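You operate a simulated robot arm through the tools that you are given. There is no shell and no other tool. Be economical: measure what you need, move in short steps, check, and stop when the job is done.

The job below is to be done with a simulated two-armed robot. You get a single attempt, and the scene is never put back.

Task
On the chute end of the packing bench, pour about 60 ml from the thinner bottle into the white cup, holding that steady with the other hand, and put the thinner bottle back.

Only the result counts: the job must be done as asked and must still hold three seconds after the hand-in. Knocking over, shifting, dropping, spilling or breaking anything else fails it.

Robot
Two 7-joint arms with two-finger parallel grippers on one trunk, on a base that drives. Base frame: it is fixed to the floor where the robot stands at the start and does not move with it; the origin is under the middle of the robot, x ahead of it, y to its left, z up; the surface under the hand at the start is at about z = 850. Readings come in mm, degrees, newtons and seconds.
The left shoulder is at the start at [20, 138, 1240], the right one opposite. With the tool pointing down near the work surface each hand reaches from about 100 to 480 mm from the robot's upright axis, wherever it stands, measured 20 degrees to its own side. Payload 1.57 kg a hand.
The TCP of each hand is the grasp point between the finger pads, 30 mm short of the fingertips. In the tool frame z runs along the fingers and y along their closing line. Largest opening 80 mm; finger width 17, thickness 12; the body of the gripper, 40 by 82 mm, starts 80 mm behind the TCP.
Orientation is that of the tool frame in the base frame, as a unit quaternion [w, x, y, z]. With the fingers straight down and closing along the base's y, the tool's x points along the base's -x, its y along +y and its z along -z.

Tools
- The arms move only by the tool drive_tool. It takes "left_motion", "right_motion" or both (then of equal length, played together; a hand with none holds still); each is a list of rows, each an object of numbers (a shift or turn left out is 0, a gripper value left out holds the last): "x", "y", "z": the shift along the tool's x, y, z in mm; "ax", "ay", "az": the turn, a rotation vector about the tool's x, y, z in degrees; "gripper": the closure, from 0 (fully open) to 1 (shut). In form: [{"x": .., "y": .., "z": .., "ax": .., "ay": .., "az": .., "gripper": ..}, ...]. A call has 1 to 8 rows; each row shifts and turns the commanded pose from where the row before left it, along the tool's axes as they then stand. Rows are played at 5 a second. More than 50 mm and 8.6 degrees between two rows, or a gripper value outside its range, and nothing of the call is played. A pose out of reach is approached as far as the arm can. The call stops where the force on the tool passes 40 N (or 10 N more than at its start, if that is more) or the arm is blocked; 0.2 s more then pass. Each finger travels about 45 mm/s and halts on what it meets, pressing with about 43 N; the grip force reading is that of the motor and also rises with nothing between the fingers. The clock runs only during rows and for 0.2 s after the last one: add rows that do not move to give the fingers time. The reply holds the time, the measured pose of the TCP, the force on the tool along the base axes, the opening and the grip force, in the units named above and with some noise, with the torque about the TCP (base axes, N m) and any sound that the robot's microphone picked up.
- Cameras (640 x 400 px; columns grow to the right, rows downward): "scene" is now at [188.1, 27.8, 1145]; the picture's right is [0.30, -0.95, 0.00], its down [-0.33, -0.11, -0.94] and it looks along [0.89, 0.28, -0.35] (base axes); focal length 214 px, centre (320, 200). "left" rides on the left gripper at [72, 7, -122] in its tool frame; the picture's right is [-0.09, 1.00, 0.00], its down [-0.84, -0.08, -0.54] and it looks along [-0.54, -0.05, 0.84] (tool axes); focal length 238 px, centre (320, 200). "right" rides on the right gripper at [72, -7, -122] in its tool frame; the picture's right is [0.09, 1.00, 0.00], its down [-0.84, 0.08, -0.54] and it looks along [-0.54, 0.05, 0.84] (tool axes); focal length 238 px, centre (320, 200). There is no depth. A picture from a camera that has moved, and an enlarged one, comes with that camera's place and axes in the base frame and with its lens.
- get_image(camera): a new picture of that camera. It takes no simulated time.
- move_column(by): slides the trunk up (or, below 0, down) by that many mm; the arms and the scene camera ride with it, the base frame stays. It gives what a move gives, with no picture.
- drive_base(legs): drives the robot by 1 to 6 legs, each [ahead, left, turn to the left] in mm, mm and degrees, along the robot's own axes; the way and the turn of a leg run together, so that a leg with both is an arc; at most 1500 mm and 180 degrees a leg. The arms and the cameras ride along, it lands a little off, and it stops where it bumps. It gives what a move gives.
- turn_head(pan, tilt): turns the head with the scene camera to pan (to the left, within 60 degrees either way) and tilt (down, from -29 to 69), counted from straight ahead of the robot. It gives what a move gives.
- enlarge(camera, box): a new picture of the part [left, top, right, bottom] of that camera's present view, enlarged. It takes no simulated time.
- finish_job(): hands the job in; it is judged then, once.

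Work in short steps. Places have to be worked out from the pictures, the camera data and where the tool is seen: move nearer, look again, correct. Check each grasp and each placing, and mend what went wrong. You have 120 turns and 100 pictures in all, those below and enlarged ones among them. Open the grippers and draw the arms clear of the work before you hand the job in, unless the task says otherwise; then end with one line.

The tools are called as a command line: name --argument value ..., lists and objects as JSON in quotes. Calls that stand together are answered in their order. drive_tool: Moves the arms, as the interface text tells. Its arguments: {"type":"object","properties":{"left_motion":{"type":"array","items":{"type":"object","properties":{"x":{"type":"number"},"y":{"type":"number"},"z":{"type":"number"},"ax":{"type":"number"},"ay":{"type":"number"},"az":{"type":"number"},"gripper":{"type":"number"}}}},"right_motion":{"type":"array","items":{"type":"object","properties":{"x":{"type":"number"},"y":{"type":"number"},"z":{"type":"number"},"ax":{"type":"number"},"ay":{"type":"number"},"az":{"type":"number"},"gripper":{"type":"number"}}}}},"required":[]} The other tools are called the same way: move_column (by) slides the trunk up or down; drive_base (legs) drives the base; turn_head (pan, tilt) turns the head that bears the scene camera; get_image (camera) takes a picture; enlarge (camera, box) takes an enlarged picture of a part of a camera's view; finish_job () hands the job in.

At the start:

```text
time: 0.0
left_eef_pos: [336.6, 300.8, 1067.6]
left_orientation: [-0.285, -0.007, 0.959, -0.004]
left_ft_force: [-0.3, -0.5, 0.2]
left_torque: [0.0, 0.05, 0.04]
left_grip_width: 80.2
left_grasp_force: 0.0
right_eef_pos: [362.1, -113.4, 1092.2]
right_orientation: [-0.248, 0.003, 0.969, 0.001]
right_ft_force: [-1.0, 0.0, -0.1]
right_torque: [0.01, 0.01, 0.01]
right_grip_width: 80.0
right_grasp_force: 0.1
trunk travel left (down, up): [-615.0, 625.0]
robot x, y, heading: [3.3, -1.8, -0.1]
head pan, tilt: [17.7, 20.6]
```

scene: 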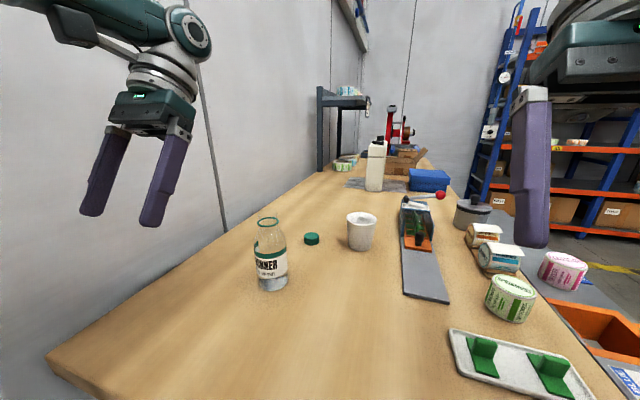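
right: 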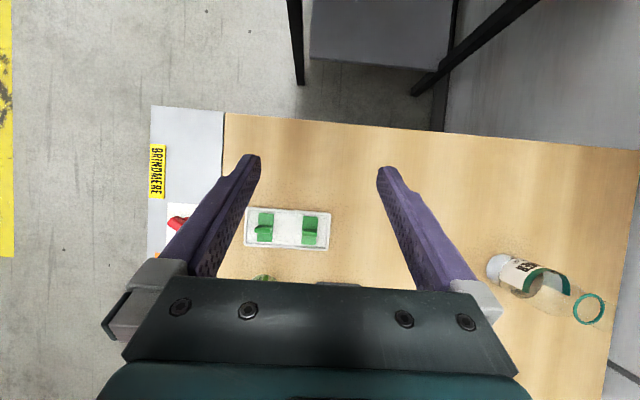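
left: 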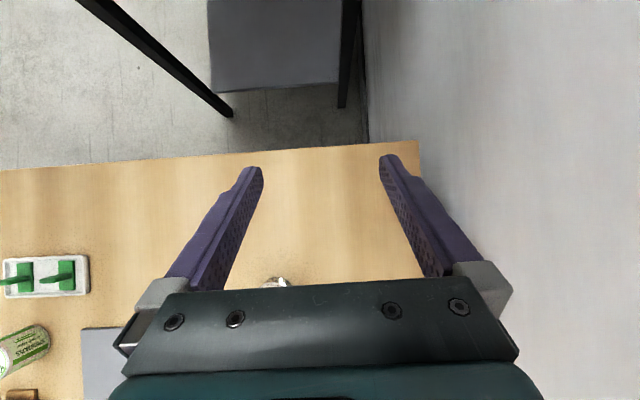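

I'll look more closely at the bottle, the cup and the far end before planning.

enlarge --camera "scene" --box '[220, 190, 400, 310]'

enlarge --camera "scene" --box '[310, 80, 520, 220]'

```text
3.33 times, centred on (310, 250) of scene
camera zoom: at [188.1, 27.8, 1145.0], right [0.3, -0.95, 0.0], down [-0.33, -0.11, -0.94], along [0.89, 0.28, -0.35], focal length 715 px, centre (353, 33)
```

zoom: 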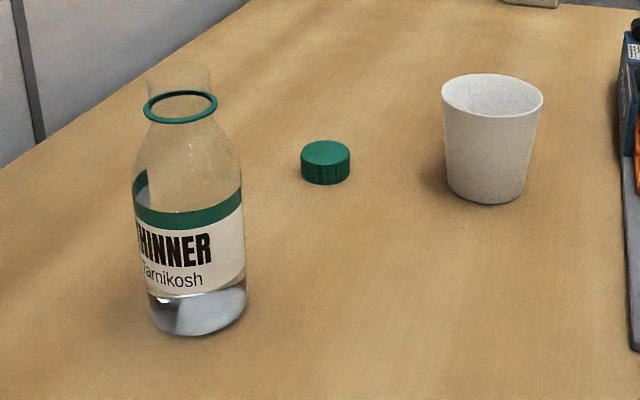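

```text
2.86 times, centred on (415, 150) of scene
camera zoom: at [188.1, 27.8, 1145.0], right [0.3, -0.95, 0.0], down [-0.33, -0.11, -0.94], along [0.89, 0.28, -0.35], focal length 613 px, centre (49, 343)
```

zoom: 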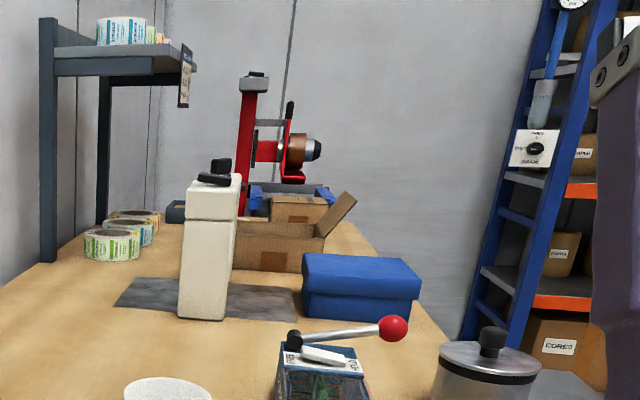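

The open thinner bottle stands at about (485, 220) and the cup at about (659, 71). Next I'll tilt the head down to see the bench edge against the base, so I know how far I can drive.

turn_head --pan 0 --tilt 65

get_image --camera "scene"

```text
time: 1.1
left_eef_pos: [336.8, 300.9, 1066.1]
left_orientation: [-0.287, -0.006, 0.958, -0.004]
left_ft_force: [0.9, 0.0, 0.2]
left_torque: [0.0, 0.03, 0.03]
left_grip_width: 80.1
left_grasp_force: 0.1
right_eef_pos: [361.2, -113.0, 1090.9]
right_orientation: [-0.249, 0.003, 0.969, 0.001]
right_ft_force: [0.7, -0.4, 1.3]
right_torque: [-0.01, -0.01, 0.0]
right_grip_width: 79.9
right_grasp_force: 0.0
trunk travel left (down, up): [-615.0, 625.0]
robot x, y, heading: [1.6, 2.3, 0.1]
head pan, tilt: [0.0, 65.0]
```

```text
94 pictures are left
camera scene: at [160.2, -0.5, 1082.3], right [0.0, -1.0, 0.0], down [-0.91, 0.0, -0.42], along [0.42, 0.0, -0.91], focal length 214 px, centre (320, 200)
```

scene: 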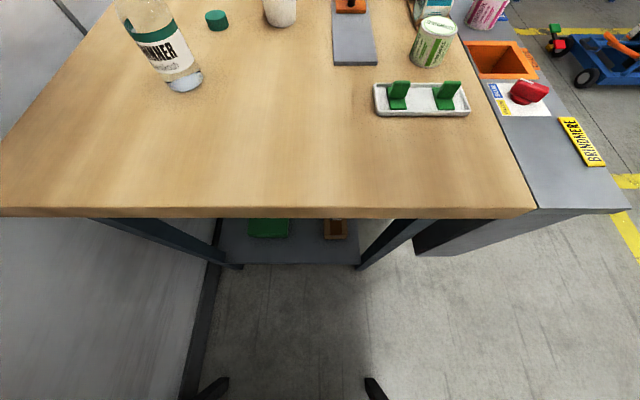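

The bench edge is at x≈252 and the base sits well behind it. I'll drive 140 mm ahead so both the bottle and the cup come within reach.

drive_base --legs '[[140, 0, 0]]'

turn_head --pan 10 --tilt 45

get_image --camera "scene"

```text
time: 2.5
left_eef_pos: [478.4, 302.6, 1065.6]
left_orientation: [-0.287, -0.008, 0.958, -0.003]
left_ft_force: [0.3, -0.2, -0.7]
left_torque: [-0.03, 0.01, 0.0]
left_grip_width: 79.9
left_grasp_force: 0.2
right_eef_pos: [503.8, -112.2, 1091.2]
right_orientation: [-0.249, 0.001, 0.969, 0.0]
right_ft_force: [0.4, 0.7, 0.2]
right_torque: [0.03, 0.02, -0.03]
right_grip_width: 80.1
right_grasp_force: 0.1
trunk travel left (down, up): [-615.0, 625.0]
robot x, y, heading: [144.4, -1.3, 0.1]
head pan, tilt: [0.0, 65.0]
```

```text
time: 3.3
left_eef_pos: [477.4, 302.1, 1065.8]
left_orientation: [-0.287, -0.008, 0.958, -0.004]
left_ft_force: [0.5, 0.3, -0.3]
left_torque: [-0.01, 0.01, -0.02]
left_grip_width: 79.9
left_grasp_force: 0.1
right_eef_pos: [503.3, -112.8, 1090.6]
right_orientation: [-0.249, 0.001, 0.969, 0.0]
right_ft_force: [0.8, -1.0, -0.4]
right_torque: [-0.01, 0.0, 0.01]
right_grip_width: 79.9
right_grasp_force: 0.0
trunk travel left (down, up): [-615.0, 625.0]
robot x, y, heading: [140.6, 1.2, 0.3]
head pan, tilt: [10.0, 45.0]
```

```text
93 pictures are left
camera scene: at [321.1, 14.2, 1107.2], right [0.18, -0.98, 0.0], down [-0.7, -0.12, -0.71], along [0.7, 0.12, -0.71], focal length 214 px, centre (320, 200)
```

scene: 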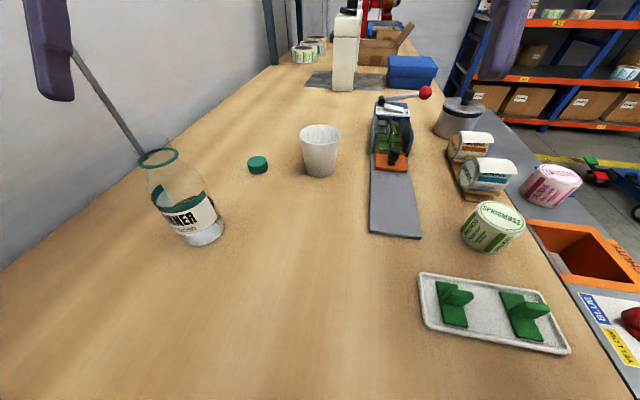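

The left hand is clear of everything. I'll pitch it about its y axis so the fingers point forward and about 30° down.

drive_tool --left_motion '[{"ay": -8.5}, {"ay": -8.5}, {"ay": -8.5}, {"ay": -8.5}, {"ay": -8.5}, {"ay": -8.5}, {"ay": -8.5}, {"ay": -8.5}]' --right_motion '[{"ay": -8.5}, {"ay": -8.5}, {"ay": -8.5}, {"ay": -8.5}, {"ay": -8.5}, {"ay": -8.5}, {"ay": -8.5}, {"ay": -8.5}]'

```text
time: 5.1
left_eef_pos: [478.2, 301.2, 1066.6]
left_orientation: [0.3, -0.008, 0.954, 0.001]
left_ft_force: [-0.6, -0.4, -0.1]
left_torque: [0.0, 0.02, -0.01]
left_grip_width: 79.9
left_grasp_force: 0.0
right_eef_pos: [503.8, -111.6, 1092.2]
right_orientation: [0.336, 0.002, 0.942, 0.001]
right_ft_force: [0.5, 0.2, 0.6]
right_torque: [0.03, 0.03, 0.0]
right_grip_width: 80.1
right_grasp_force: 0.0
trunk travel left (down, up): [-615.0, 625.0]
robot x, y, heading: [142.4, 1.7, 0.2]
head pan, tilt: [10.0, 45.0]
```

Both wrists followed cleanly. I'll finish the pitch to about 30° below horizontal on each.

drive_tool --left_motion '[{"ay": -8.4}, {"ay": -8.4}, {"ay": -8.4}]' --right_motion '[{"ay": -8}, {"ay": -8}, {"ay": -5}]'

get_image --camera "left"

get_image --camera "scene"

```text
time: 5.9
left_eef_pos: [486.6, 308.3, 1062.1]
left_orientation: [0.498, -0.007, 0.867, 0.001]
left_ft_force: [0.5, 0.8, -0.7]
left_torque: [0.02, -0.04, 0.0]
left_grip_width: 80.0
left_grasp_force: 0.2
left hand out of reach, approached as far as the arm can: row 2, 3
right_eef_pos: [508.8, -108.4, 1090.2]
right_orientation: [0.502, 0.001, 0.865, 0.0]
right_ft_force: [0.5, 0.1, -0.1]
right_torque: [0.04, 0.01, 0.0]
right_grip_width: 79.9
right_grasp_force: 0.0
right hand out of reach, approached as far as the arm can: row 3
trunk travel left (down, up): [-615.0, 625.0]
robot x, y, heading: [139.3, 5.2, 0.3]
head pan, tilt: [10.0, 45.0]
```

```text
92 pictures are left
camera left: at [345.3, 311.9, 1061.8], right [0.03, 1.0, 0.07], down [-0.05, -0.07, 1.0], along [1.0, -0.04, 0.04], focal length 238 px, centre (320, 200)
```

left: 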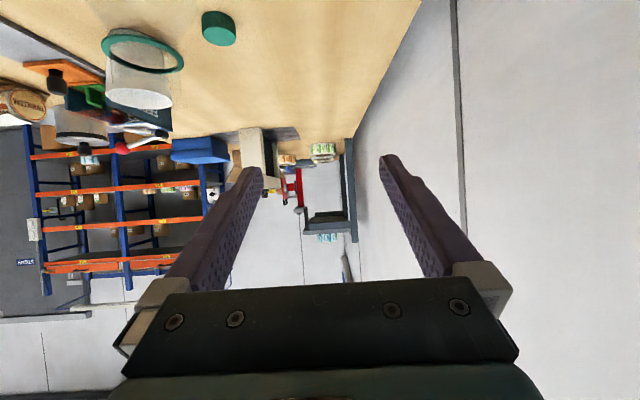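

```text
91 pictures are left
camera scene: at [321.0, 14.1, 1107.3], right [0.18, -0.98, 0.0], down [-0.7, -0.12, -0.71], along [0.7, 0.12, -0.71], focal length 214 px, centre (320, 200)
```

scene: 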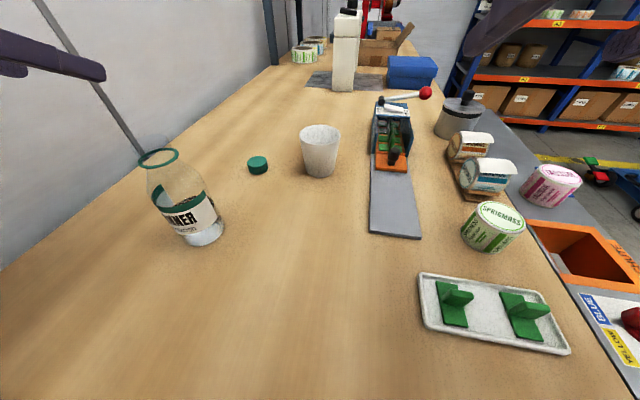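

At this pitch the hands are too close to the trunk. I'll back off 70 mm, so bottle and cup sit at about 410 and 590 mm ahead of the robot, which suits fingers pitched nearly level.

drive_base --legs '[[-70, 0, 0]]'

```text
time: 6.9
left_eef_pos: [418.2, 307.9, 1062.6]
left_orientation: [0.5, -0.008, 0.866, 0.003]
left_ft_force: [0.4, 0.0, -0.1]
left_torque: [0.02, 0.0, 0.0]
left_grip_width: 80.0
left_grasp_force: 0.1
right_eef_pos: [440.5, -109.2, 1091.5]
right_orientation: [0.502, 0.002, 0.865, -0.002]
right_ft_force: [0.3, 0.9, -0.4]
right_torque: [0.01, 0.0, 0.0]
right_grip_width: 80.0
right_grasp_force: 0.0
trunk travel left (down, up): [-615.0, 625.0]
robot x, y, heading: [73.1, -1.1, -0.1]
head pan, tilt: [10.0, 45.0]
```

Now I'll move the left hand to a pre-grasp point about 100 mm short of the bottle along the finger direction.

drive_tool --left_motion '[{"x": 35, "z": 4}, {"x": 35, "z": 4}, {"y": -30, "x": 21, "z": 10}, {"y": -30, "z": 5}, {"y": -20, "z": 5}]'

get_image --camera "left"

get_image --camera "scene"

```text
time: 8.1
left_eef_pos: [399.6, 228.0, 971.3]
left_orientation: [0.499, -0.008, 0.867, 0.003]
left_ft_force: [0.0, 0.1, -0.2]
left_torque: [-0.01, 0.01, -0.03]
left_grip_width: 80.2
left_grasp_force: 0.1
right_eef_pos: [440.6, -109.1, 1089.9]
right_orientation: [0.502, 0.001, 0.865, 0.0]
right_ft_force: [-0.6, 0.4, 0.6]
right_torque: [-0.03, -0.01, 0.0]
right_grip_width: 79.9
right_grasp_force: 0.1
trunk travel left (down, up): [-615.0, 625.0]
robot x, y, heading: [71.2, -1.4, -0.0]
head pan, tilt: [10.0, 45.0]
```

```text
90 pictures are left
camera left: at [258.2, 232.1, 969.9], right [0.03, 1.0, 0.08], down [-0.05, -0.08, 1.0], along [1.0, -0.03, 0.05], focal length 238 px, centre (320, 200)
```

left: 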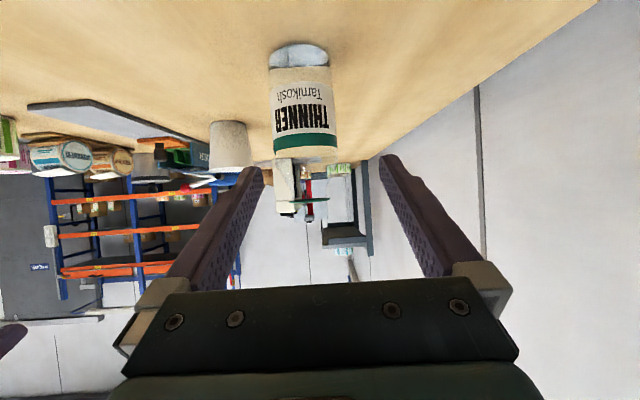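

```text
89 pictures are left
camera scene: at [252.4, 13.9, 1107.3], right [0.18, -0.98, 0.0], down [-0.7, -0.12, -0.71], along [0.7, 0.12, -0.71], focal length 214 px, centre (320, 200)
```

scene: 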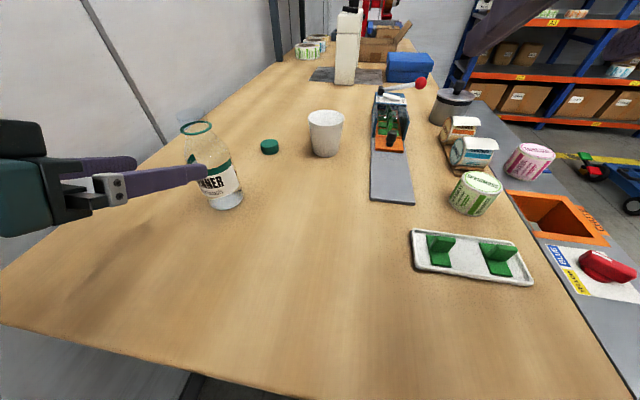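

The left wrist picture puts the bottle axis about 13 mm to the right of the finger centreline. I'll shift over, advance part way and look again.

drive_tool --left_motion '[{"y": -13}, {"z": 15}, {"z": 15}]'

get_image --camera "left"

```text
time: 8.9
left_eef_pos: [424.6, 216.0, 955.1]
left_orientation: [0.499, -0.009, 0.866, 0.004]
left_ft_force: [-0.6, -0.1, -0.3]
left_torque: [0.0, 0.0, -0.01]
left_grip_width: 79.8
left_grasp_force: 0.0
right_eef_pos: [440.5, -108.7, 1089.8]
right_orientation: [0.501, 0.002, 0.865, -0.001]
right_ft_force: [-1.1, 0.0, 0.0]
right_torque: [0.01, 0.02, -0.03]
right_grip_width: 79.8
right_grasp_force: 0.0
trunk travel left (down, up): [-615.0, 625.0]
robot x, y, heading: [72.4, -0.0, -0.0]
head pan, tilt: [10.0, 45.0]
```

```text
88 pictures are left
camera left: at [284.0, 219.0, 955.1], right [0.03, 1.0, 0.08], down [-0.05, -0.08, 1.0], along [1.0, -0.03, 0.05], focal length 238 px, centre (320, 200)
```

left: 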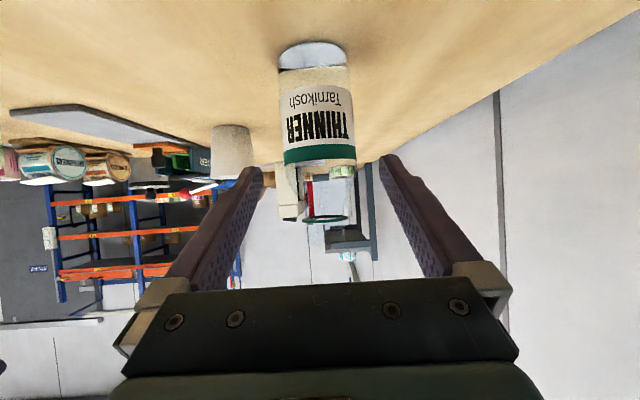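

The bottle is now centred between the fingers, so I'll advance the rest of the way in small steps.

drive_tool --left_motion '[{"z": 15}, {"z": 15}, {"z": 15}, {"z": 10}]'

get_image --camera "left"

enlarge --camera "scene" --box '[120, 90, 360, 240]'

```text
time: 9.9
left_eef_pos: [472.9, 217.1, 928.3]
left_orientation: [0.499, -0.008, 0.867, 0.003]
left_ft_force: [0.4, -0.3, -0.2]
left_torque: [-0.02, 0.01, -0.01]
left_grip_width: 79.9
left_grasp_force: 0.0
right_eef_pos: [440.5, -109.0, 1091.4]
right_orientation: [0.501, 0.001, 0.865, -0.001]
right_ft_force: [0.4, -0.3, -0.1]
right_torque: [0.04, 0.04, 0.02]
right_grip_width: 79.9
right_grasp_force: 0.2
trunk travel left (down, up): [-615.0, 625.0]
robot x, y, heading: [74.3, -3.9, 0.3]
head pan, tilt: [10.0, 45.0]
```

```text
87 pictures are left
camera left: at [331.1, 219.9, 927.8], right [0.03, 1.0, 0.08], down [-0.05, -0.07, 1.0], along [1.0, -0.03, 0.05], focal length 238 px, centre (320, 200)
```

left: 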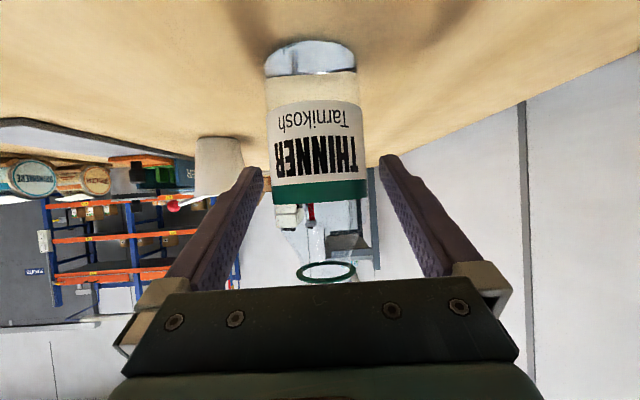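

```text
2.67 times, centred on (240, 165) of scene
camera zoom: at [252.4, 14.1, 1107.3], right [0.18, -0.98, 0.0], down [-0.7, -0.12, -0.71], along [0.7, 0.12, -0.71], focal length 572 px, centre (533, 293)
```

zoom: 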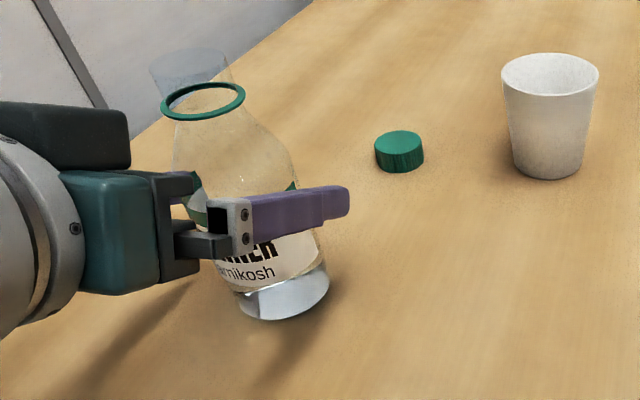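

I'll enlarge the liquid zone while the wrist camera has a clean, near-level view of it.

enlarge --camera "left" --box '[250, 20, 378, 100]'

```text
5.00 times, centred on (314, 60) of left
camera zoom: at [331.1, 219.9, 927.8], right [0.03, 1.0, 0.08], down [-0.05, -0.07, 1.0], along [1.0, -0.03, 0.05], focal length 1192 px, centre (350, 900)
```

zoom: 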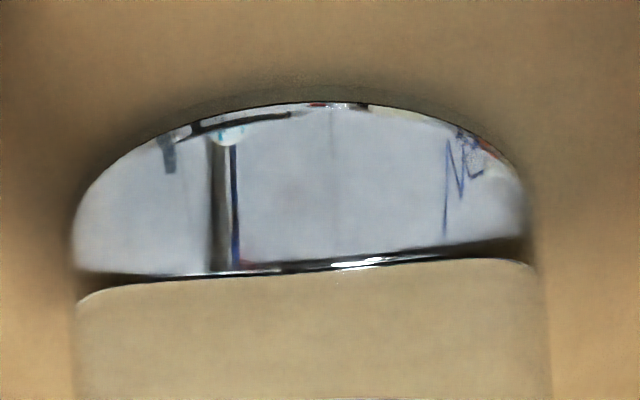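

The bottle axis reads at x≈486, so I'll advance 14 mm more and close gently.

drive_tool --left_motion '[{"z": 14}, {"gripper": 0.1}, {"gripper": 0.2}, {"gripper": 0.25}, {}]'

get_image --camera "left"

```text
time: 11.1
left_eef_pos: [483.6, 216.8, 920.9]
left_orientation: [0.499, -0.008, 0.867, 0.003]
left_ft_force: [1.1, 0.7, 0.0]
left_torque: [-0.01, 0.04, -0.01]
left_grip_width: 60.1
left_grasp_force: 0.0
right_eef_pos: [439.5, -109.5, 1090.1]
right_orientation: [0.502, 0.001, 0.865, -0.001]
right_ft_force: [-0.4, -0.3, -0.1]
right_torque: [-0.03, -0.01, 0.03]
right_grip_width: 80.0
right_grasp_force: 0.1
trunk travel left (down, up): [-615.0, 625.0]
robot x, y, heading: [71.2, 3.3, 0.2]
head pan, tilt: [10.0, 45.0]
```

```text
84 pictures are left
camera left: at [342.2, 219.9, 920.4], right [0.03, 1.0, 0.08], down [-0.05, -0.08, 1.0], along [1.0, -0.03, 0.05], focal length 238 px, centre (320, 200)
```

left: 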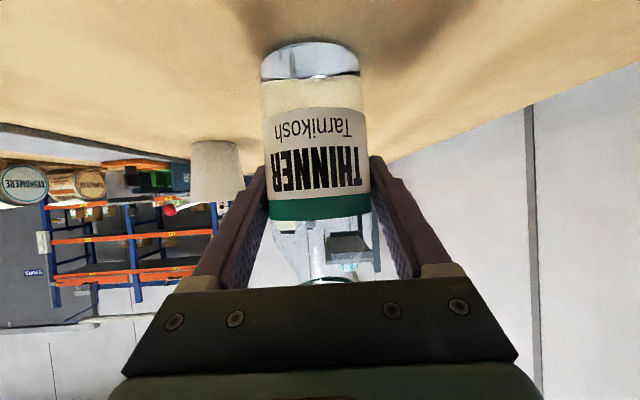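

The fingers are nearly touching at 60 mm. I'll close further until they press on the bottle.

drive_tool --left_motion '[{"gripper": 0.3}, {"gripper": 0.4}, {"gripper": 0.5}, {}]'

```text
time: 12.1
left_eef_pos: [483.4, 215.0, 920.6]
left_orientation: [0.499, -0.008, 0.866, 0.003]
left_ft_force: [-0.8, -1.5, 0.8]
left_torque: [-0.02, 0.07, 0.03]
left_grip_width: 57.0
left_grasp_force: 43.0
right_eef_pos: [440.7, -108.9, 1090.9]
right_orientation: [0.501, 0.001, 0.865, 0.0]
right_ft_force: [0.6, 0.3, 0.1]
right_torque: [-0.02, 0.0, 0.0]
right_grip_width: 80.1
right_grasp_force: 0.0
trunk travel left (down, up): [-615.0, 625.0]
robot x, y, heading: [73.0, -2.5, 0.4]
head pan, tilt: [10.0, 45.0]
```

The grip is firm at 57 mm and 43 N, with the placement reference at (483, 215, 921). I'll lift the bottle 60 mm straight up.

drive_tool --left_motion '[{"x": -8.66, "z": -5}, {"x": -17.3, "z": -10}, {"x": -17.3, "z": -10}, {"x": -8.66, "z": -5}, {}, {}]'

get_image --camera "scene"

get_image --camera "left"

```text
time: 13.5
left_eef_pos: [484.1, 217.7, 981.5]
left_orientation: [0.5, -0.008, 0.866, 0.003]
left_ft_force: [0.5, -0.1, -1.3]
left_torque: [-0.02, -0.03, -0.04]
left_grip_width: 57.0
left_grasp_force: 43.0
right_eef_pos: [439.1, -109.0, 1089.5]
right_orientation: [0.502, 0.001, 0.865, 0.0]
right_ft_force: [-0.5, 0.1, -0.1]
right_torque: [0.02, 0.0, 0.0]
right_grip_width: 80.0
right_grasp_force: 0.0
trunk travel left (down, up): [-615.0, 625.0]
robot x, y, heading: [75.7, 2.3, 0.0]
head pan, tilt: [10.0, 45.0]
```

```text
83 pictures are left
camera scene: at [252.3, 14.0, 1107.3], right [0.18, -0.98, 0.0], down [-0.7, -0.12, -0.71], along [0.7, 0.12, -0.71], focal length 214 px, centre (320, 200)
```

scene: 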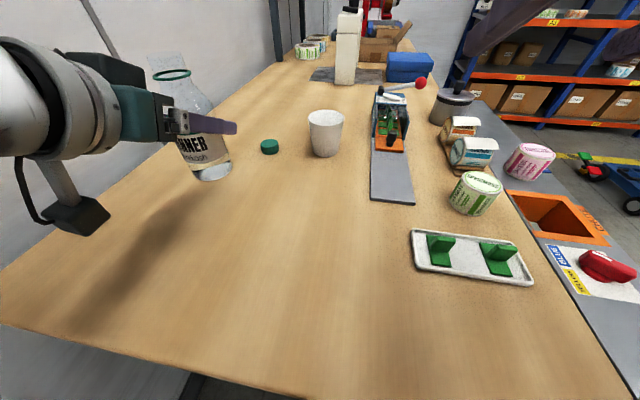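

```text
82 pictures are left
camera left: at [342.4, 221.2, 980.5], right [0.03, 1.0, 0.08], down [-0.05, -0.08, 1.0], along [1.0, -0.03, 0.05], focal length 238 px, centre (320, 200)
```

left: 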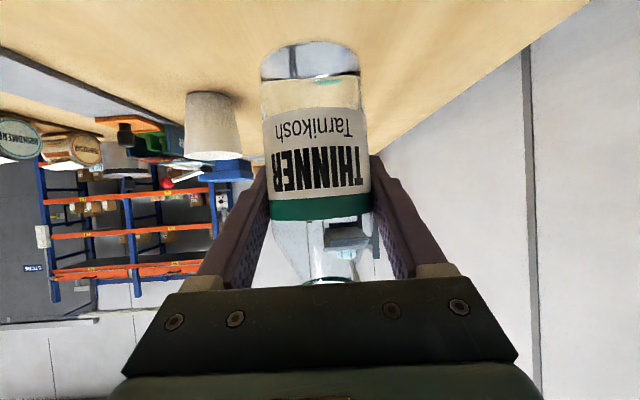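

The bottle is up and level. Next I'll yaw the right hand 15° and bring it to a pre-grasp point short of the cup, which is at about (660, 75), rim z≈930.

drive_tool --right_motion '[{"ax": -6.5, "az": -3.75}, {"ax": -6.5, "az": -3.75}, {"x": 7.5, "y": 20, "z": 36}, {"x": 7.5, "y": 20, "z": 36}, {"x": 7.5, "y": 20, "z": 36}, {"x": 7.5, "y": 20, "z": 36}, {"x": 7.5, "y": 20, "z": 36}, {"x": 7.5, "y": 20, "z": 36}]'

get_image --camera "right"

get_image --camera "scene"

```text
time: 15.3
left_eef_pos: [483.9, 217.6, 982.1]
left_orientation: [0.499, -0.009, 0.867, 0.004]
left_ft_force: [0.1, 0.0, -1.5]
left_torque: [0.0, -0.02, 0.0]
left_grip_width: 56.8
left_grasp_force: 43.0
right_eef_pos: [576.4, 51.1, 941.7]
right_orientation: [0.498, -0.113, 0.857, 0.066]
right_ft_force: [0.6, 0.7, -0.1]
right_torque: [0.01, -0.05, 0.0]
right_grip_width: 80.0
right_grasp_force: 0.0
right hand out of reach, approached as far as the arm can: row 1
trunk travel left (down, up): [-615.0, 625.0]
robot x, y, heading: [74.7, 0.3, 0.4]
head pan, tilt: [10.0, 45.0]
```

```text
81 pictures are left
camera right: at [440.9, 7.8, 940.2], right [-0.3, 0.95, -0.08], down [-0.07, 0.06, 1.0], along [0.95, 0.3, 0.05], focal length 238 px, centre (320, 200)
```

right: 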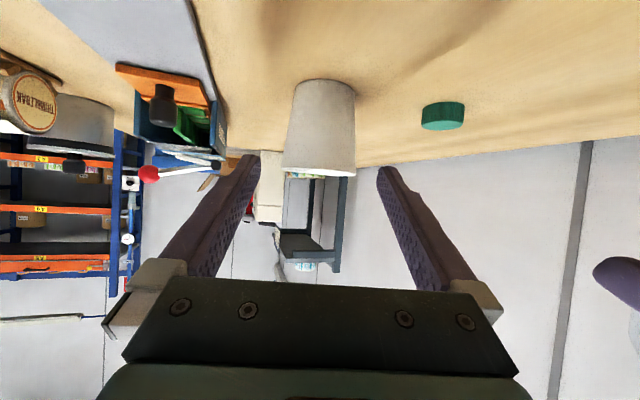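

```text
80 pictures are left
camera scene: at [252.4, 14.3, 1107.3], right [0.18, -0.98, 0.0], down [-0.7, -0.12, -0.71], along [0.7, 0.12, -0.71], focal length 214 px, centre (320, 200)
```

scene: 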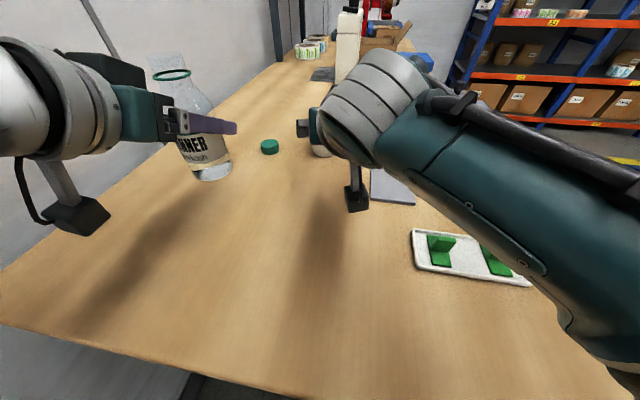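

The cup is centred on the fingers, but the right arm blocks the head camera's view of it. I'll swing the right hand around to about 45° yaw at the same standoff, so I can watch the cup's inside while pouring.

drive_tool --right_motion '[{"x": -0.3, "y": -11.5, "z": 0.4, "ax": -6.5, "az": -3.75}, {"x": 0.5, "y": -11.5, "z": -0.8, "ax": -6.5, "az": -3.75}, {"x": 1.2, "y": -11.2, "z": -2.2, "ax": -6.5, "az": -3.75}, {"x": 1.9, "y": -10.8, "z": -3.3, "ax": -6.5, "az": -3.75}, {}]'

get_image --camera "right"

get_image --camera "scene"

```text
time: 16.5
left_eef_pos: [483.2, 218.4, 980.7]
left_orientation: [0.499, -0.008, 0.867, 0.004]
left_ft_force: [-0.9, -0.4, -1.5]
left_torque: [0.01, 0.02, -0.03]
left_grip_width: 57.1
left_grasp_force: 42.7
right_eef_pos: [591.2, 7.6, 942.2]
right_orientation: [0.465, -0.33, 0.799, 0.19]
right_ft_force: [-0.4, 0.5, 0.0]
right_torque: [0.0, 0.0, 0.01]
right_grip_width: 79.9
right_grasp_force: 0.2
trunk travel left (down, up): [-615.0, 625.0]
robot x, y, heading: [71.2, 1.1, 0.2]
head pan, tilt: [10.0, 45.0]
```

```text
79 pictures are left
camera right: at [495.0, -97.3, 940.0], right [-0.73, 0.67, -0.08], down [-0.1, 0.02, 1.0], along [0.67, 0.74, 0.05], focal length 238 px, centre (320, 200)
```

right: 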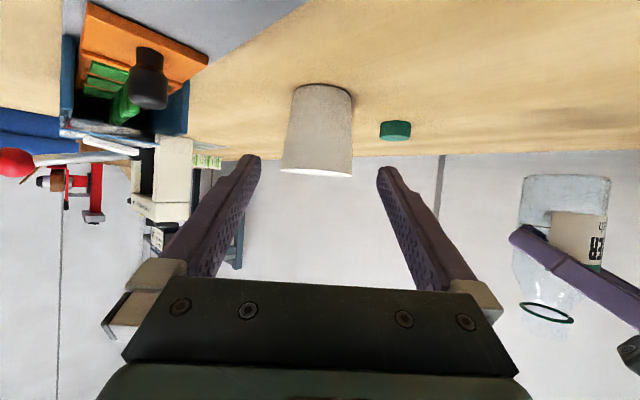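

```text
78 pictures are left
camera scene: at [252.3, 14.1, 1107.3], right [0.18, -0.98, 0.0], down [-0.7, -0.12, -0.71], along [0.7, 0.12, -0.71], focal length 214 px, centre (320, 200)
```

scene: 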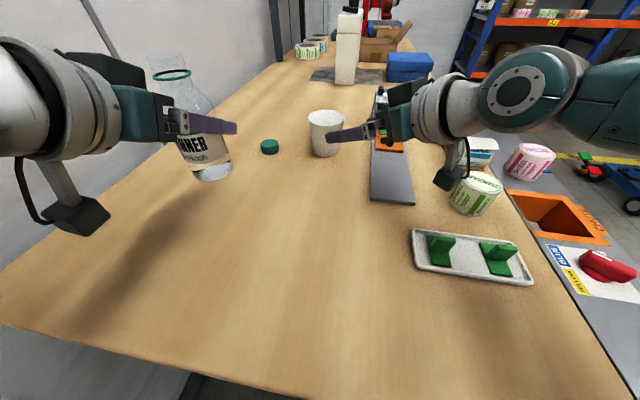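

This angle gives a clear view of the cup. The right wrist camera also sees the bottle nearly side-on, so I'll enlarge it to judge the liquid level.

enlarge --camera "right" --box '[496, 150, 640, 340]'

```text
2.11 times, centred on (568, 245) of right
camera zoom: at [495.0, -97.3, 940.0], right [-0.73, 0.67, -0.08], down [-0.1, 0.02, 1.0], along [0.67, 0.74, 0.05], focal length 502 px, centre (-202, 105)
```

zoom: 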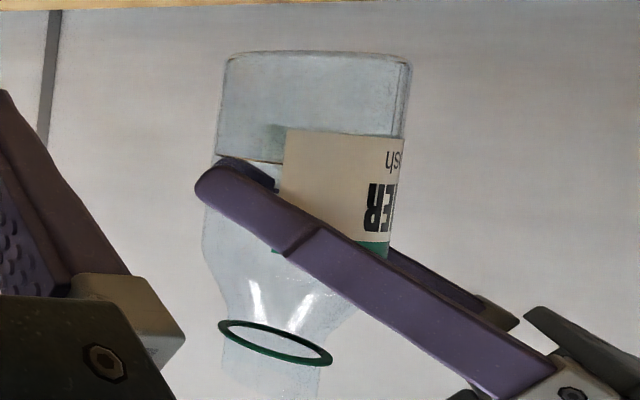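

The level line sits about 45 mm above the base, roughly 100 ml, so pouring 60 should leave about 40. The cup is centred for the right hand, so I'll advance most of the way and recheck.

drive_tool --right_motion '[{"z": 25}, {"z": 25}, {"z": 15}, {"z": 10}, {}]'

get_image --camera "right"

enlarge --camera "scene" --box '[260, 70, 420, 170]'

```text
time: 17.7
left_eef_pos: [484.7, 217.1, 982.3]
left_orientation: [0.499, -0.008, 0.867, 0.003]
left_ft_force: [0.4, 0.2, -1.4]
left_torque: [-0.03, -0.02, 0.01]
left_grip_width: 57.2
left_grasp_force: 42.8
right_eef_pos: [617.7, 34.8, 920.4]
right_orientation: [0.464, -0.33, 0.8, 0.19]
right_ft_force: [-0.1, -0.2, 0.8]
right_torque: [-0.01, 0.02, 0.0]
right_grip_width: 79.9
right_grasp_force: 0.0
right hand out of reach, approached as far as the arm can: row 2, 3, 4
trunk travel left (down, up): [-615.0, 625.0]
robot x, y, heading: [72.2, -0.6, -0.0]
head pan, tilt: [10.0, 45.0]
```

```text
76 pictures are left
camera right: at [520.7, -70.4, 919.1], right [-0.73, 0.67, -0.08], down [-0.09, 0.02, 1.0], along [0.67, 0.74, 0.05], focal length 238 px, centre (320, 200)
```

right: 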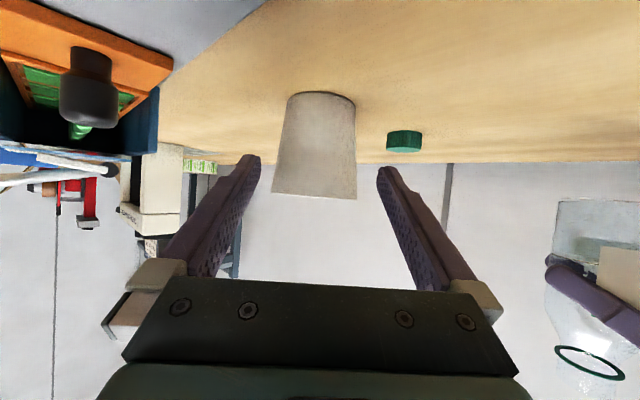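

```text
4.00 times, centred on (340, 120) of scene
camera zoom: at [252.3, 14.1, 1107.3], right [0.18, -0.98, 0.0], down [-0.7, -0.12, -0.71], along [0.7, 0.12, -0.71], focal length 858 px, centre (240, 520)
```

zoom: 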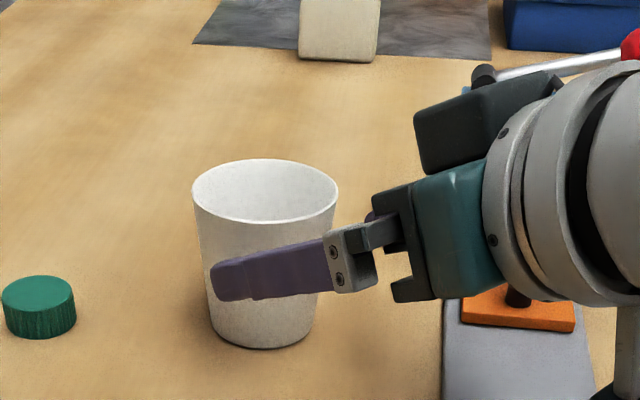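

The cup is just beyond the right arm's reach from here. I'll retract the right hand, clear it backward, drive 60 mm ahead and re-approach.

drive_tool --right_motion '[{"z": -25}, {"z": -25}, {"z": -25}, {"x": 10.5, "y": 21, "z": -18.5}, {"x": 10.5, "y": 21, "z": -18.5}, {}]'

```text
time: 19.1
left_eef_pos: [483.4, 217.3, 981.1]
left_orientation: [0.499, -0.008, 0.866, 0.003]
left_ft_force: [-0.2, -0.2, -2.0]
left_torque: [-0.02, 0.01, 0.0]
left_grip_width: 57.3
left_grasp_force: 43.4
right_eef_pos: [511.8, -11.1, 959.0]
right_orientation: [0.463, -0.33, 0.8, 0.19]
right_ft_force: [0.0, -0.2, -0.5]
right_torque: [-0.02, -0.01, 0.02]
right_grip_width: 79.8
right_grasp_force: 0.0
trunk travel left (down, up): [-615.0, 625.0]
robot x, y, heading: [71.5, 1.2, 0.3]
head pan, tilt: [10.0, 45.0]
```

drive_base --legs '[[60, 0, 0]]'

get_image --camera "right"

```text
time: 20.1
left_eef_pos: [543.5, 217.3, 980.3]
left_orientation: [0.499, -0.008, 0.867, 0.004]
left_ft_force: [-0.3, -1.0, -1.6]
left_torque: [-0.02, 0.03, 0.0]
left_grip_width: 57.2
left_grasp_force: 43.2
right_eef_pos: [569.4, -10.0, 958.9]
right_orientation: [0.464, -0.33, 0.8, 0.19]
right_ft_force: [0.3, -1.1, -0.5]
right_torque: [0.01, 0.01, 0.02]
right_grip_width: 80.0
right_grasp_force: 0.1
trunk travel left (down, up): [-615.0, 625.0]
robot x, y, heading: [132.2, -0.1, 0.4]
head pan, tilt: [10.0, 45.0]
```

```text
74 pictures are left
camera right: at [473.8, -116.2, 957.6], right [-0.73, 0.67, -0.08], down [-0.09, 0.02, 1.0], along [0.67, 0.74, 0.05], focal length 238 px, centre (320, 200)
```

right: 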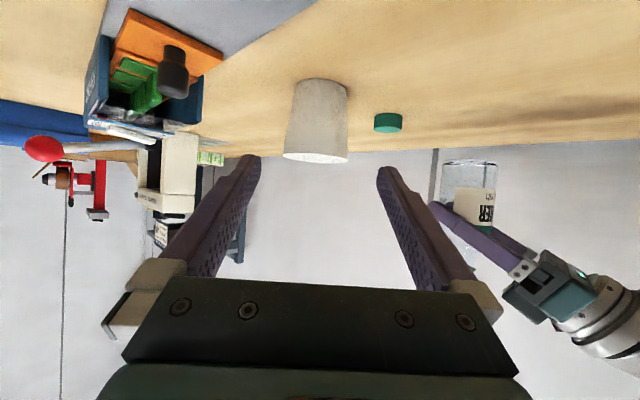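

The approach line still points at the cup, with about 144 mm to go. I'll advance 125 mm with a small lateral correction and check.

drive_tool --right_motion '[{"y": -2.5, "z": 30}, {"z": 30}, {"z": 25}, {"z": 20}, {"z": 20}, {}]'

get_image --camera "right"

get_image --camera "scene"

```text
time: 21.5
left_eef_pos: [543.0, 217.1, 980.6]
left_orientation: [0.499, -0.008, 0.866, 0.003]
left_ft_force: [-0.7, 0.0, -1.3]
left_torque: [-0.01, 0.01, 0.03]
left_grip_width: 57.1
left_grasp_force: 42.8
right_eef_pos: [649.0, 63.5, 896.2]
right_orientation: [0.464, -0.33, 0.8, 0.191]
right_ft_force: [0.7, 0.0, -0.2]
right_torque: [-0.02, -0.01, 0.01]
right_grip_width: 80.2
right_grasp_force: 0.0
trunk travel left (down, up): [-615.0, 625.0]
robot x, y, heading: [131.7, 1.5, 0.2]
head pan, tilt: [10.0, 45.0]
```

```text
73 pictures are left
camera right: at [552.6, -40.8, 895.1], right [-0.73, 0.67, -0.08], down [-0.09, 0.02, 1.0], along [0.67, 0.74, 0.05], focal length 238 px, centre (320, 200)
```

right: 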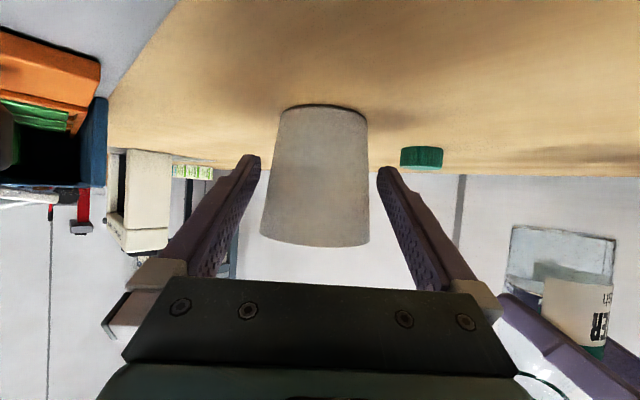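

```text
72 pictures are left
camera scene: at [311.3, 14.1, 1107.3], right [0.18, -0.98, 0.0], down [-0.7, -0.12, -0.71], along [0.7, 0.12, -0.71], focal length 214 px, centre (320, 200)
```

scene: 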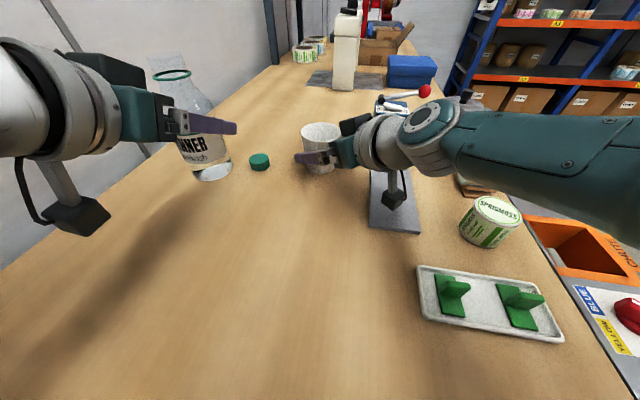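

The cup sits centred between the fingers. I'll advance the last 13 mm and close on it softly.

drive_tool --right_motion '[{"z": 13}, {"gripper": 0.1}, {"gripper": 0.15}, {"gripper": 0.2}, {}]'

get_image --camera "right"

```text
time: 22.7
left_eef_pos: [543.0, 217.1, 980.8]
left_orientation: [0.5, -0.008, 0.866, 0.002]
left_ft_force: [-0.2, 0.1, -1.7]
left_torque: [-0.01, 0.02, -0.01]
left_grip_width: 57.4
left_grasp_force: 42.9
right_eef_pos: [650.6, 68.9, 893.4]
right_orientation: [0.463, -0.33, 0.8, 0.19]
right_ft_force: [-0.3, 0.6, 0.1]
right_torque: [0.05, 0.01, -0.02]
right_grip_width: 65.4
right_grasp_force: 0.8
right hand out of reach, approached as far as the arm can: row 1
trunk travel left (down, up): [-615.0, 625.0]
robot x, y, heading: [131.9, -0.3, 0.3]
head pan, tilt: [10.0, 45.0]
```

```text
71 pictures are left
camera right: at [554.1, -36.7, 893.0], right [-0.73, 0.67, -0.08], down [-0.09, 0.02, 1.0], along [0.67, 0.74, 0.05], focal length 238 px, centre (320, 200)
```

right: 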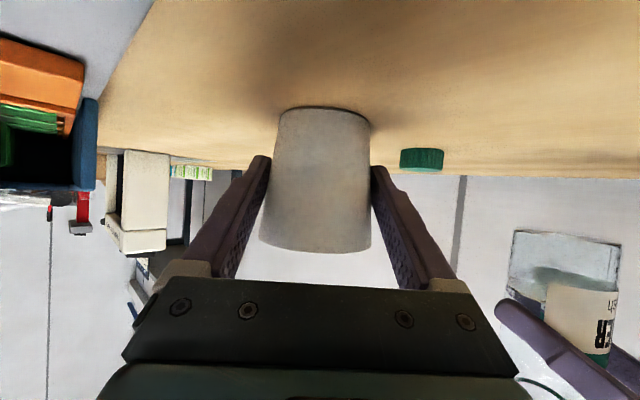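

The arm stops about 10 mm short, but the pads extend 30 mm past the TCP and straddle the cup's widest line. I'll close the rest of the way.

drive_tool --right_motion '[{"gripper": 0.22}, {"gripper": 0.25}, {"gripper": 0.3}, {}]'

get_image --camera "right"

enlarge --camera "scene" --box '[240, 90, 400, 190]'

```text
time: 23.7
left_eef_pos: [542.7, 217.9, 980.9]
left_orientation: [0.499, -0.009, 0.866, 0.004]
left_ft_force: [0.3, -0.3, -1.6]
left_torque: [0.02, -0.02, 0.0]
left_grip_width: 56.8
left_grasp_force: 42.6
right_eef_pos: [650.4, 68.5, 893.6]
right_orientation: [0.464, -0.33, 0.8, 0.19]
right_ft_force: [0.1, 0.5, 0.1]
right_torque: [-0.01, 0.01, -0.01]
right_grip_width: 63.9
right_grasp_force: 43.2
trunk travel left (down, up): [-615.0, 625.0]
robot x, y, heading: [131.1, 0.4, 0.1]
head pan, tilt: [10.0, 45.0]
```

```text
70 pictures are left
camera right: at [554.2, -36.7, 893.0], right [-0.73, 0.68, -0.08], down [-0.09, 0.02, 1.0], along [0.67, 0.74, 0.05], focal length 238 px, centre (320, 200)
```

right: 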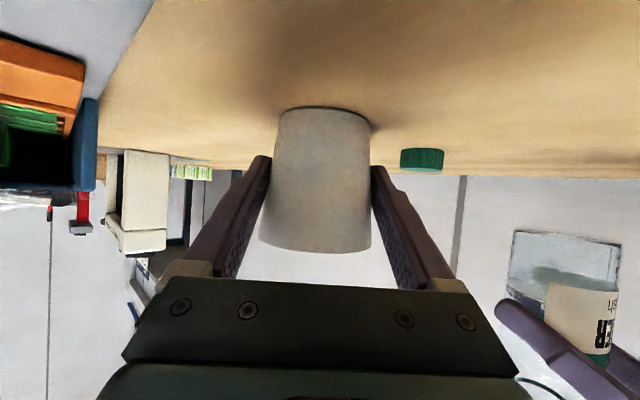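

```text
4.00 times, centred on (320, 140) of scene
camera zoom: at [311.3, 14.2, 1107.3], right [0.18, -0.98, 0.0], down [-0.7, -0.12, -0.71], along [0.7, 0.12, -0.71], focal length 858 px, centre (320, 440)
```

zoom: 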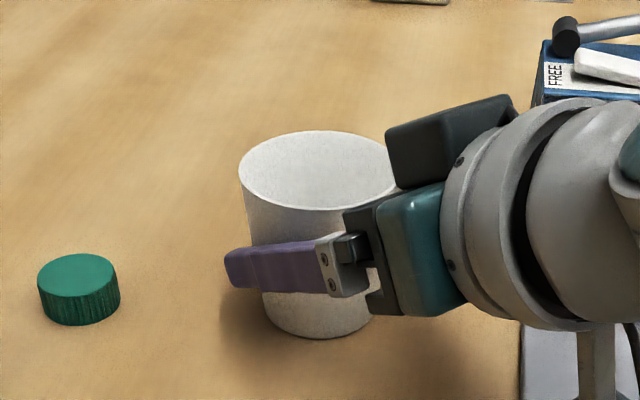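

The cup is held at 63.9 mm and 43 N, and hasn't moved. I'll carry the upright bottle to beside and above the cup, with the TCP at about (658, 165, 1000).

drive_tool --left_motion '[{"x": -8, "y": -5, "z": 9}, {"x": -14.5, "y": -10, "z": 18}, {"x": -14.5, "y": -11, "z": 18}, {"x": -14.5, "y": -11, "z": 18}, {"x": -14.5, "y": -10, "z": 18}, {"x": -8, "y": -5, "z": 9}, {}]'

get_image --camera "scene"

```text
time: 25.3
left_eef_pos: [658.3, 168.3, 999.6]
left_orientation: [0.499, -0.007, 0.867, 0.002]
left_ft_force: [-0.3, 0.2, -0.5]
left_torque: [0.0, -0.01, 0.03]
left_grip_width: 57.2
left_grasp_force: 42.7
right_eef_pos: [649.4, 68.9, 895.0]
right_orientation: [0.464, -0.33, 0.8, 0.19]
right_ft_force: [0.7, 0.1, 0.7]
right_torque: [-0.04, 0.01, -0.02]
right_grip_width: 64.2
right_grasp_force: 43.0
trunk travel left (down, up): [-615.0, 625.0]
robot x, y, heading: [131.7, -2.3, -0.2]
head pan, tilt: [10.0, 45.0]
```

```text
68 pictures are left
camera scene: at [311.3, 14.1, 1107.3], right [0.18, -0.98, 0.0], down [-0.7, -0.12, -0.71], along [0.7, 0.12, -0.71], focal length 214 px, centre (320, 200)
```

scene: 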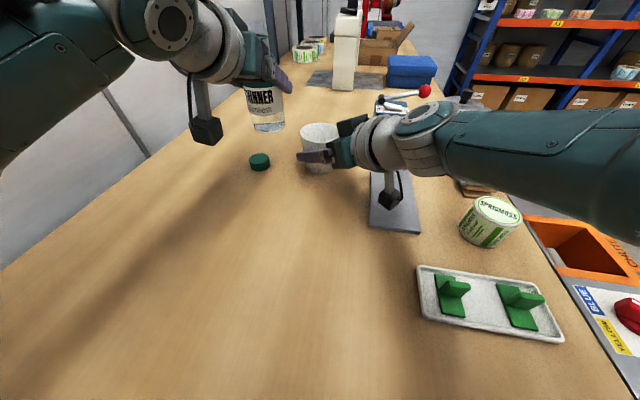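

The bottle weighs about 1.5 N in the readings. I'll tilt it about the base x axis toward the cup to about 56°, well short of flow.

drive_tool --left_motion '[{"ax": -4, "az": 6.93}, {"ax": -4, "az": 6.93}, {"ax": -4, "az": 6.93}, {"ax": -4, "az": 6.93}, {"ax": -4, "az": 6.93}, {"ax": -4, "az": 6.93}, {"ax": -4, "az": 6.93}, {}]'

get_image --camera "scene"

get_image --camera "left"

```text
time: 27.1
left_eef_pos: [659.9, 167.2, 999.7]
left_orientation: [0.438, 0.229, 0.767, 0.409]
left_ft_force: [1.1, 0.8, -1.0]
left_torque: [-0.03, -0.01, 0.01]
left_grip_width: 57.0
left_grasp_force: 42.7
right_eef_pos: [649.9, 68.9, 894.4]
right_orientation: [0.465, -0.33, 0.799, 0.19]
right_ft_force: [0.8, -0.6, -0.2]
right_torque: [-0.01, -0.01, -0.01]
right_grip_width: 64.0
right_grasp_force: 43.0
trunk travel left (down, up): [-615.0, 625.0]
robot x, y, heading: [133.6, 3.5, 0.1]
head pan, tilt: [10.0, 45.0]
```

```text
67 pictures are left
camera scene: at [311.2, 14.1, 1107.3], right [0.18, -0.98, 0.0], down [-0.7, -0.12, -0.71], along [0.7, 0.12, -0.71], focal length 214 px, centre (320, 200)
```

scene: 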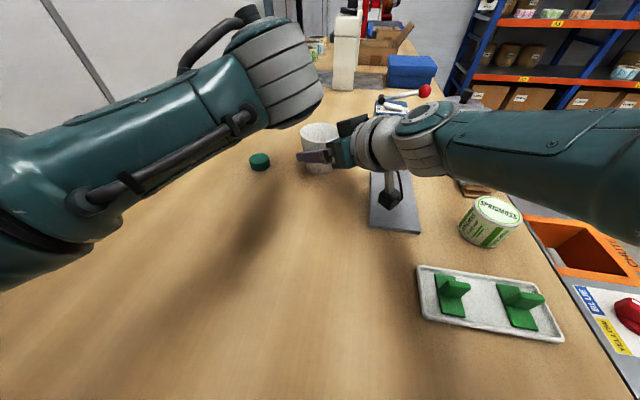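

```text
66 pictures are left
camera left: at [517.1, 169.0, 1005.3], right [0.04, 0.49, 0.87], down [-0.04, -0.87, 0.49], along [1.0, -0.05, -0.02], focal length 238 px, centre (320, 200)
```

left: 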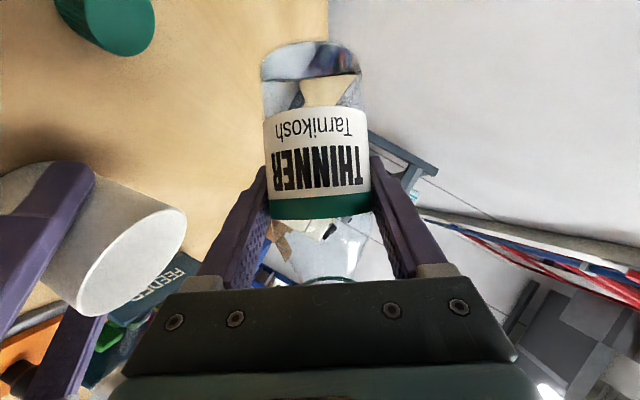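

The cup is visible to the head camera and the calculated lip is over it. I'll lower the bottle 38 mm, which leaves the lip about 20 mm above the rim when level, and tilt a little more.

drive_tool --left_motion '[{"x": 9.2, "y": -15.7, "z": 5.3}, {"x": 9.2, "y": -15.7, "z": 5.3}, {"ax": -4, "az": 6.93}, {}]'

enlarge --camera "scene" --box '[240, 90, 400, 190]'

enlarge --camera "left" --box '[200, 20, 440, 170]'

get_image --camera "right"

```text
time: 28.1
left_eef_pos: [657.8, 166.6, 962.8]
left_orientation: [0.42, 0.26, 0.738, 0.461]
left_ft_force: [-0.2, -0.2, -1.4]
left_torque: [-0.04, -0.03, -0.03]
left_grip_width: 57.1
left_grasp_force: 42.8
right_eef_pos: [649.9, 70.2, 894.9]
right_orientation: [0.464, -0.33, 0.8, 0.19]
right_ft_force: [0.0, -1.0, 0.5]
right_torque: [-0.01, 0.0, 0.0]
right_grip_width: 64.0
right_grasp_force: 42.9
trunk travel left (down, up): [-615.0, 625.0]
robot x, y, heading: [130.7, 1.4, 0.0]
head pan, tilt: [10.0, 45.0]
```

```text
4.00 times, centred on (320, 140) of scene
camera zoom: at [311.2, 14.1, 1107.2], right [0.18, -0.98, 0.0], down [-0.7, -0.12, -0.71], along [0.7, 0.12, -0.71], focal length 858 px, centre (320, 440)
```

zoom: 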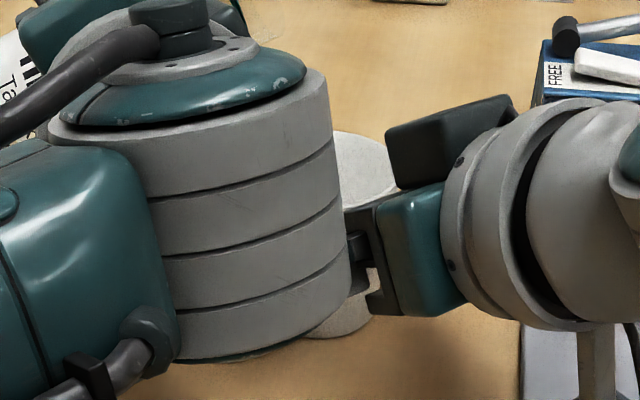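

```text
2.67 times, centred on (320, 95) of left
camera zoom: at [516.7, 167.9, 968.5], right [0.04, 0.37, 0.93], down [-0.04, -0.93, 0.37], along [1.0, -0.05, -0.03], focal length 636 px, centre (320, 480)
```

zoom: 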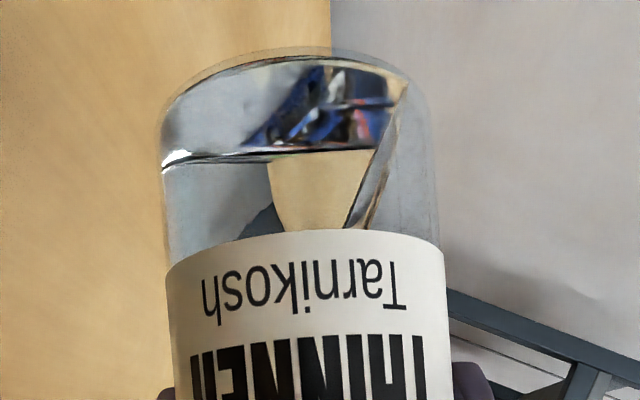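

```text
63 pictures are left
camera right: at [554.0, -36.8, 892.9], right [-0.73, 0.67, -0.08], down [-0.09, 0.02, 1.0], along [0.67, 0.74, 0.05], focal length 238 px, centre (320, 200)
```

right: 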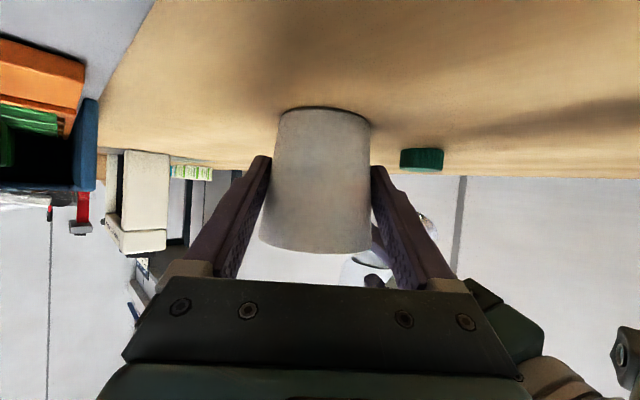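

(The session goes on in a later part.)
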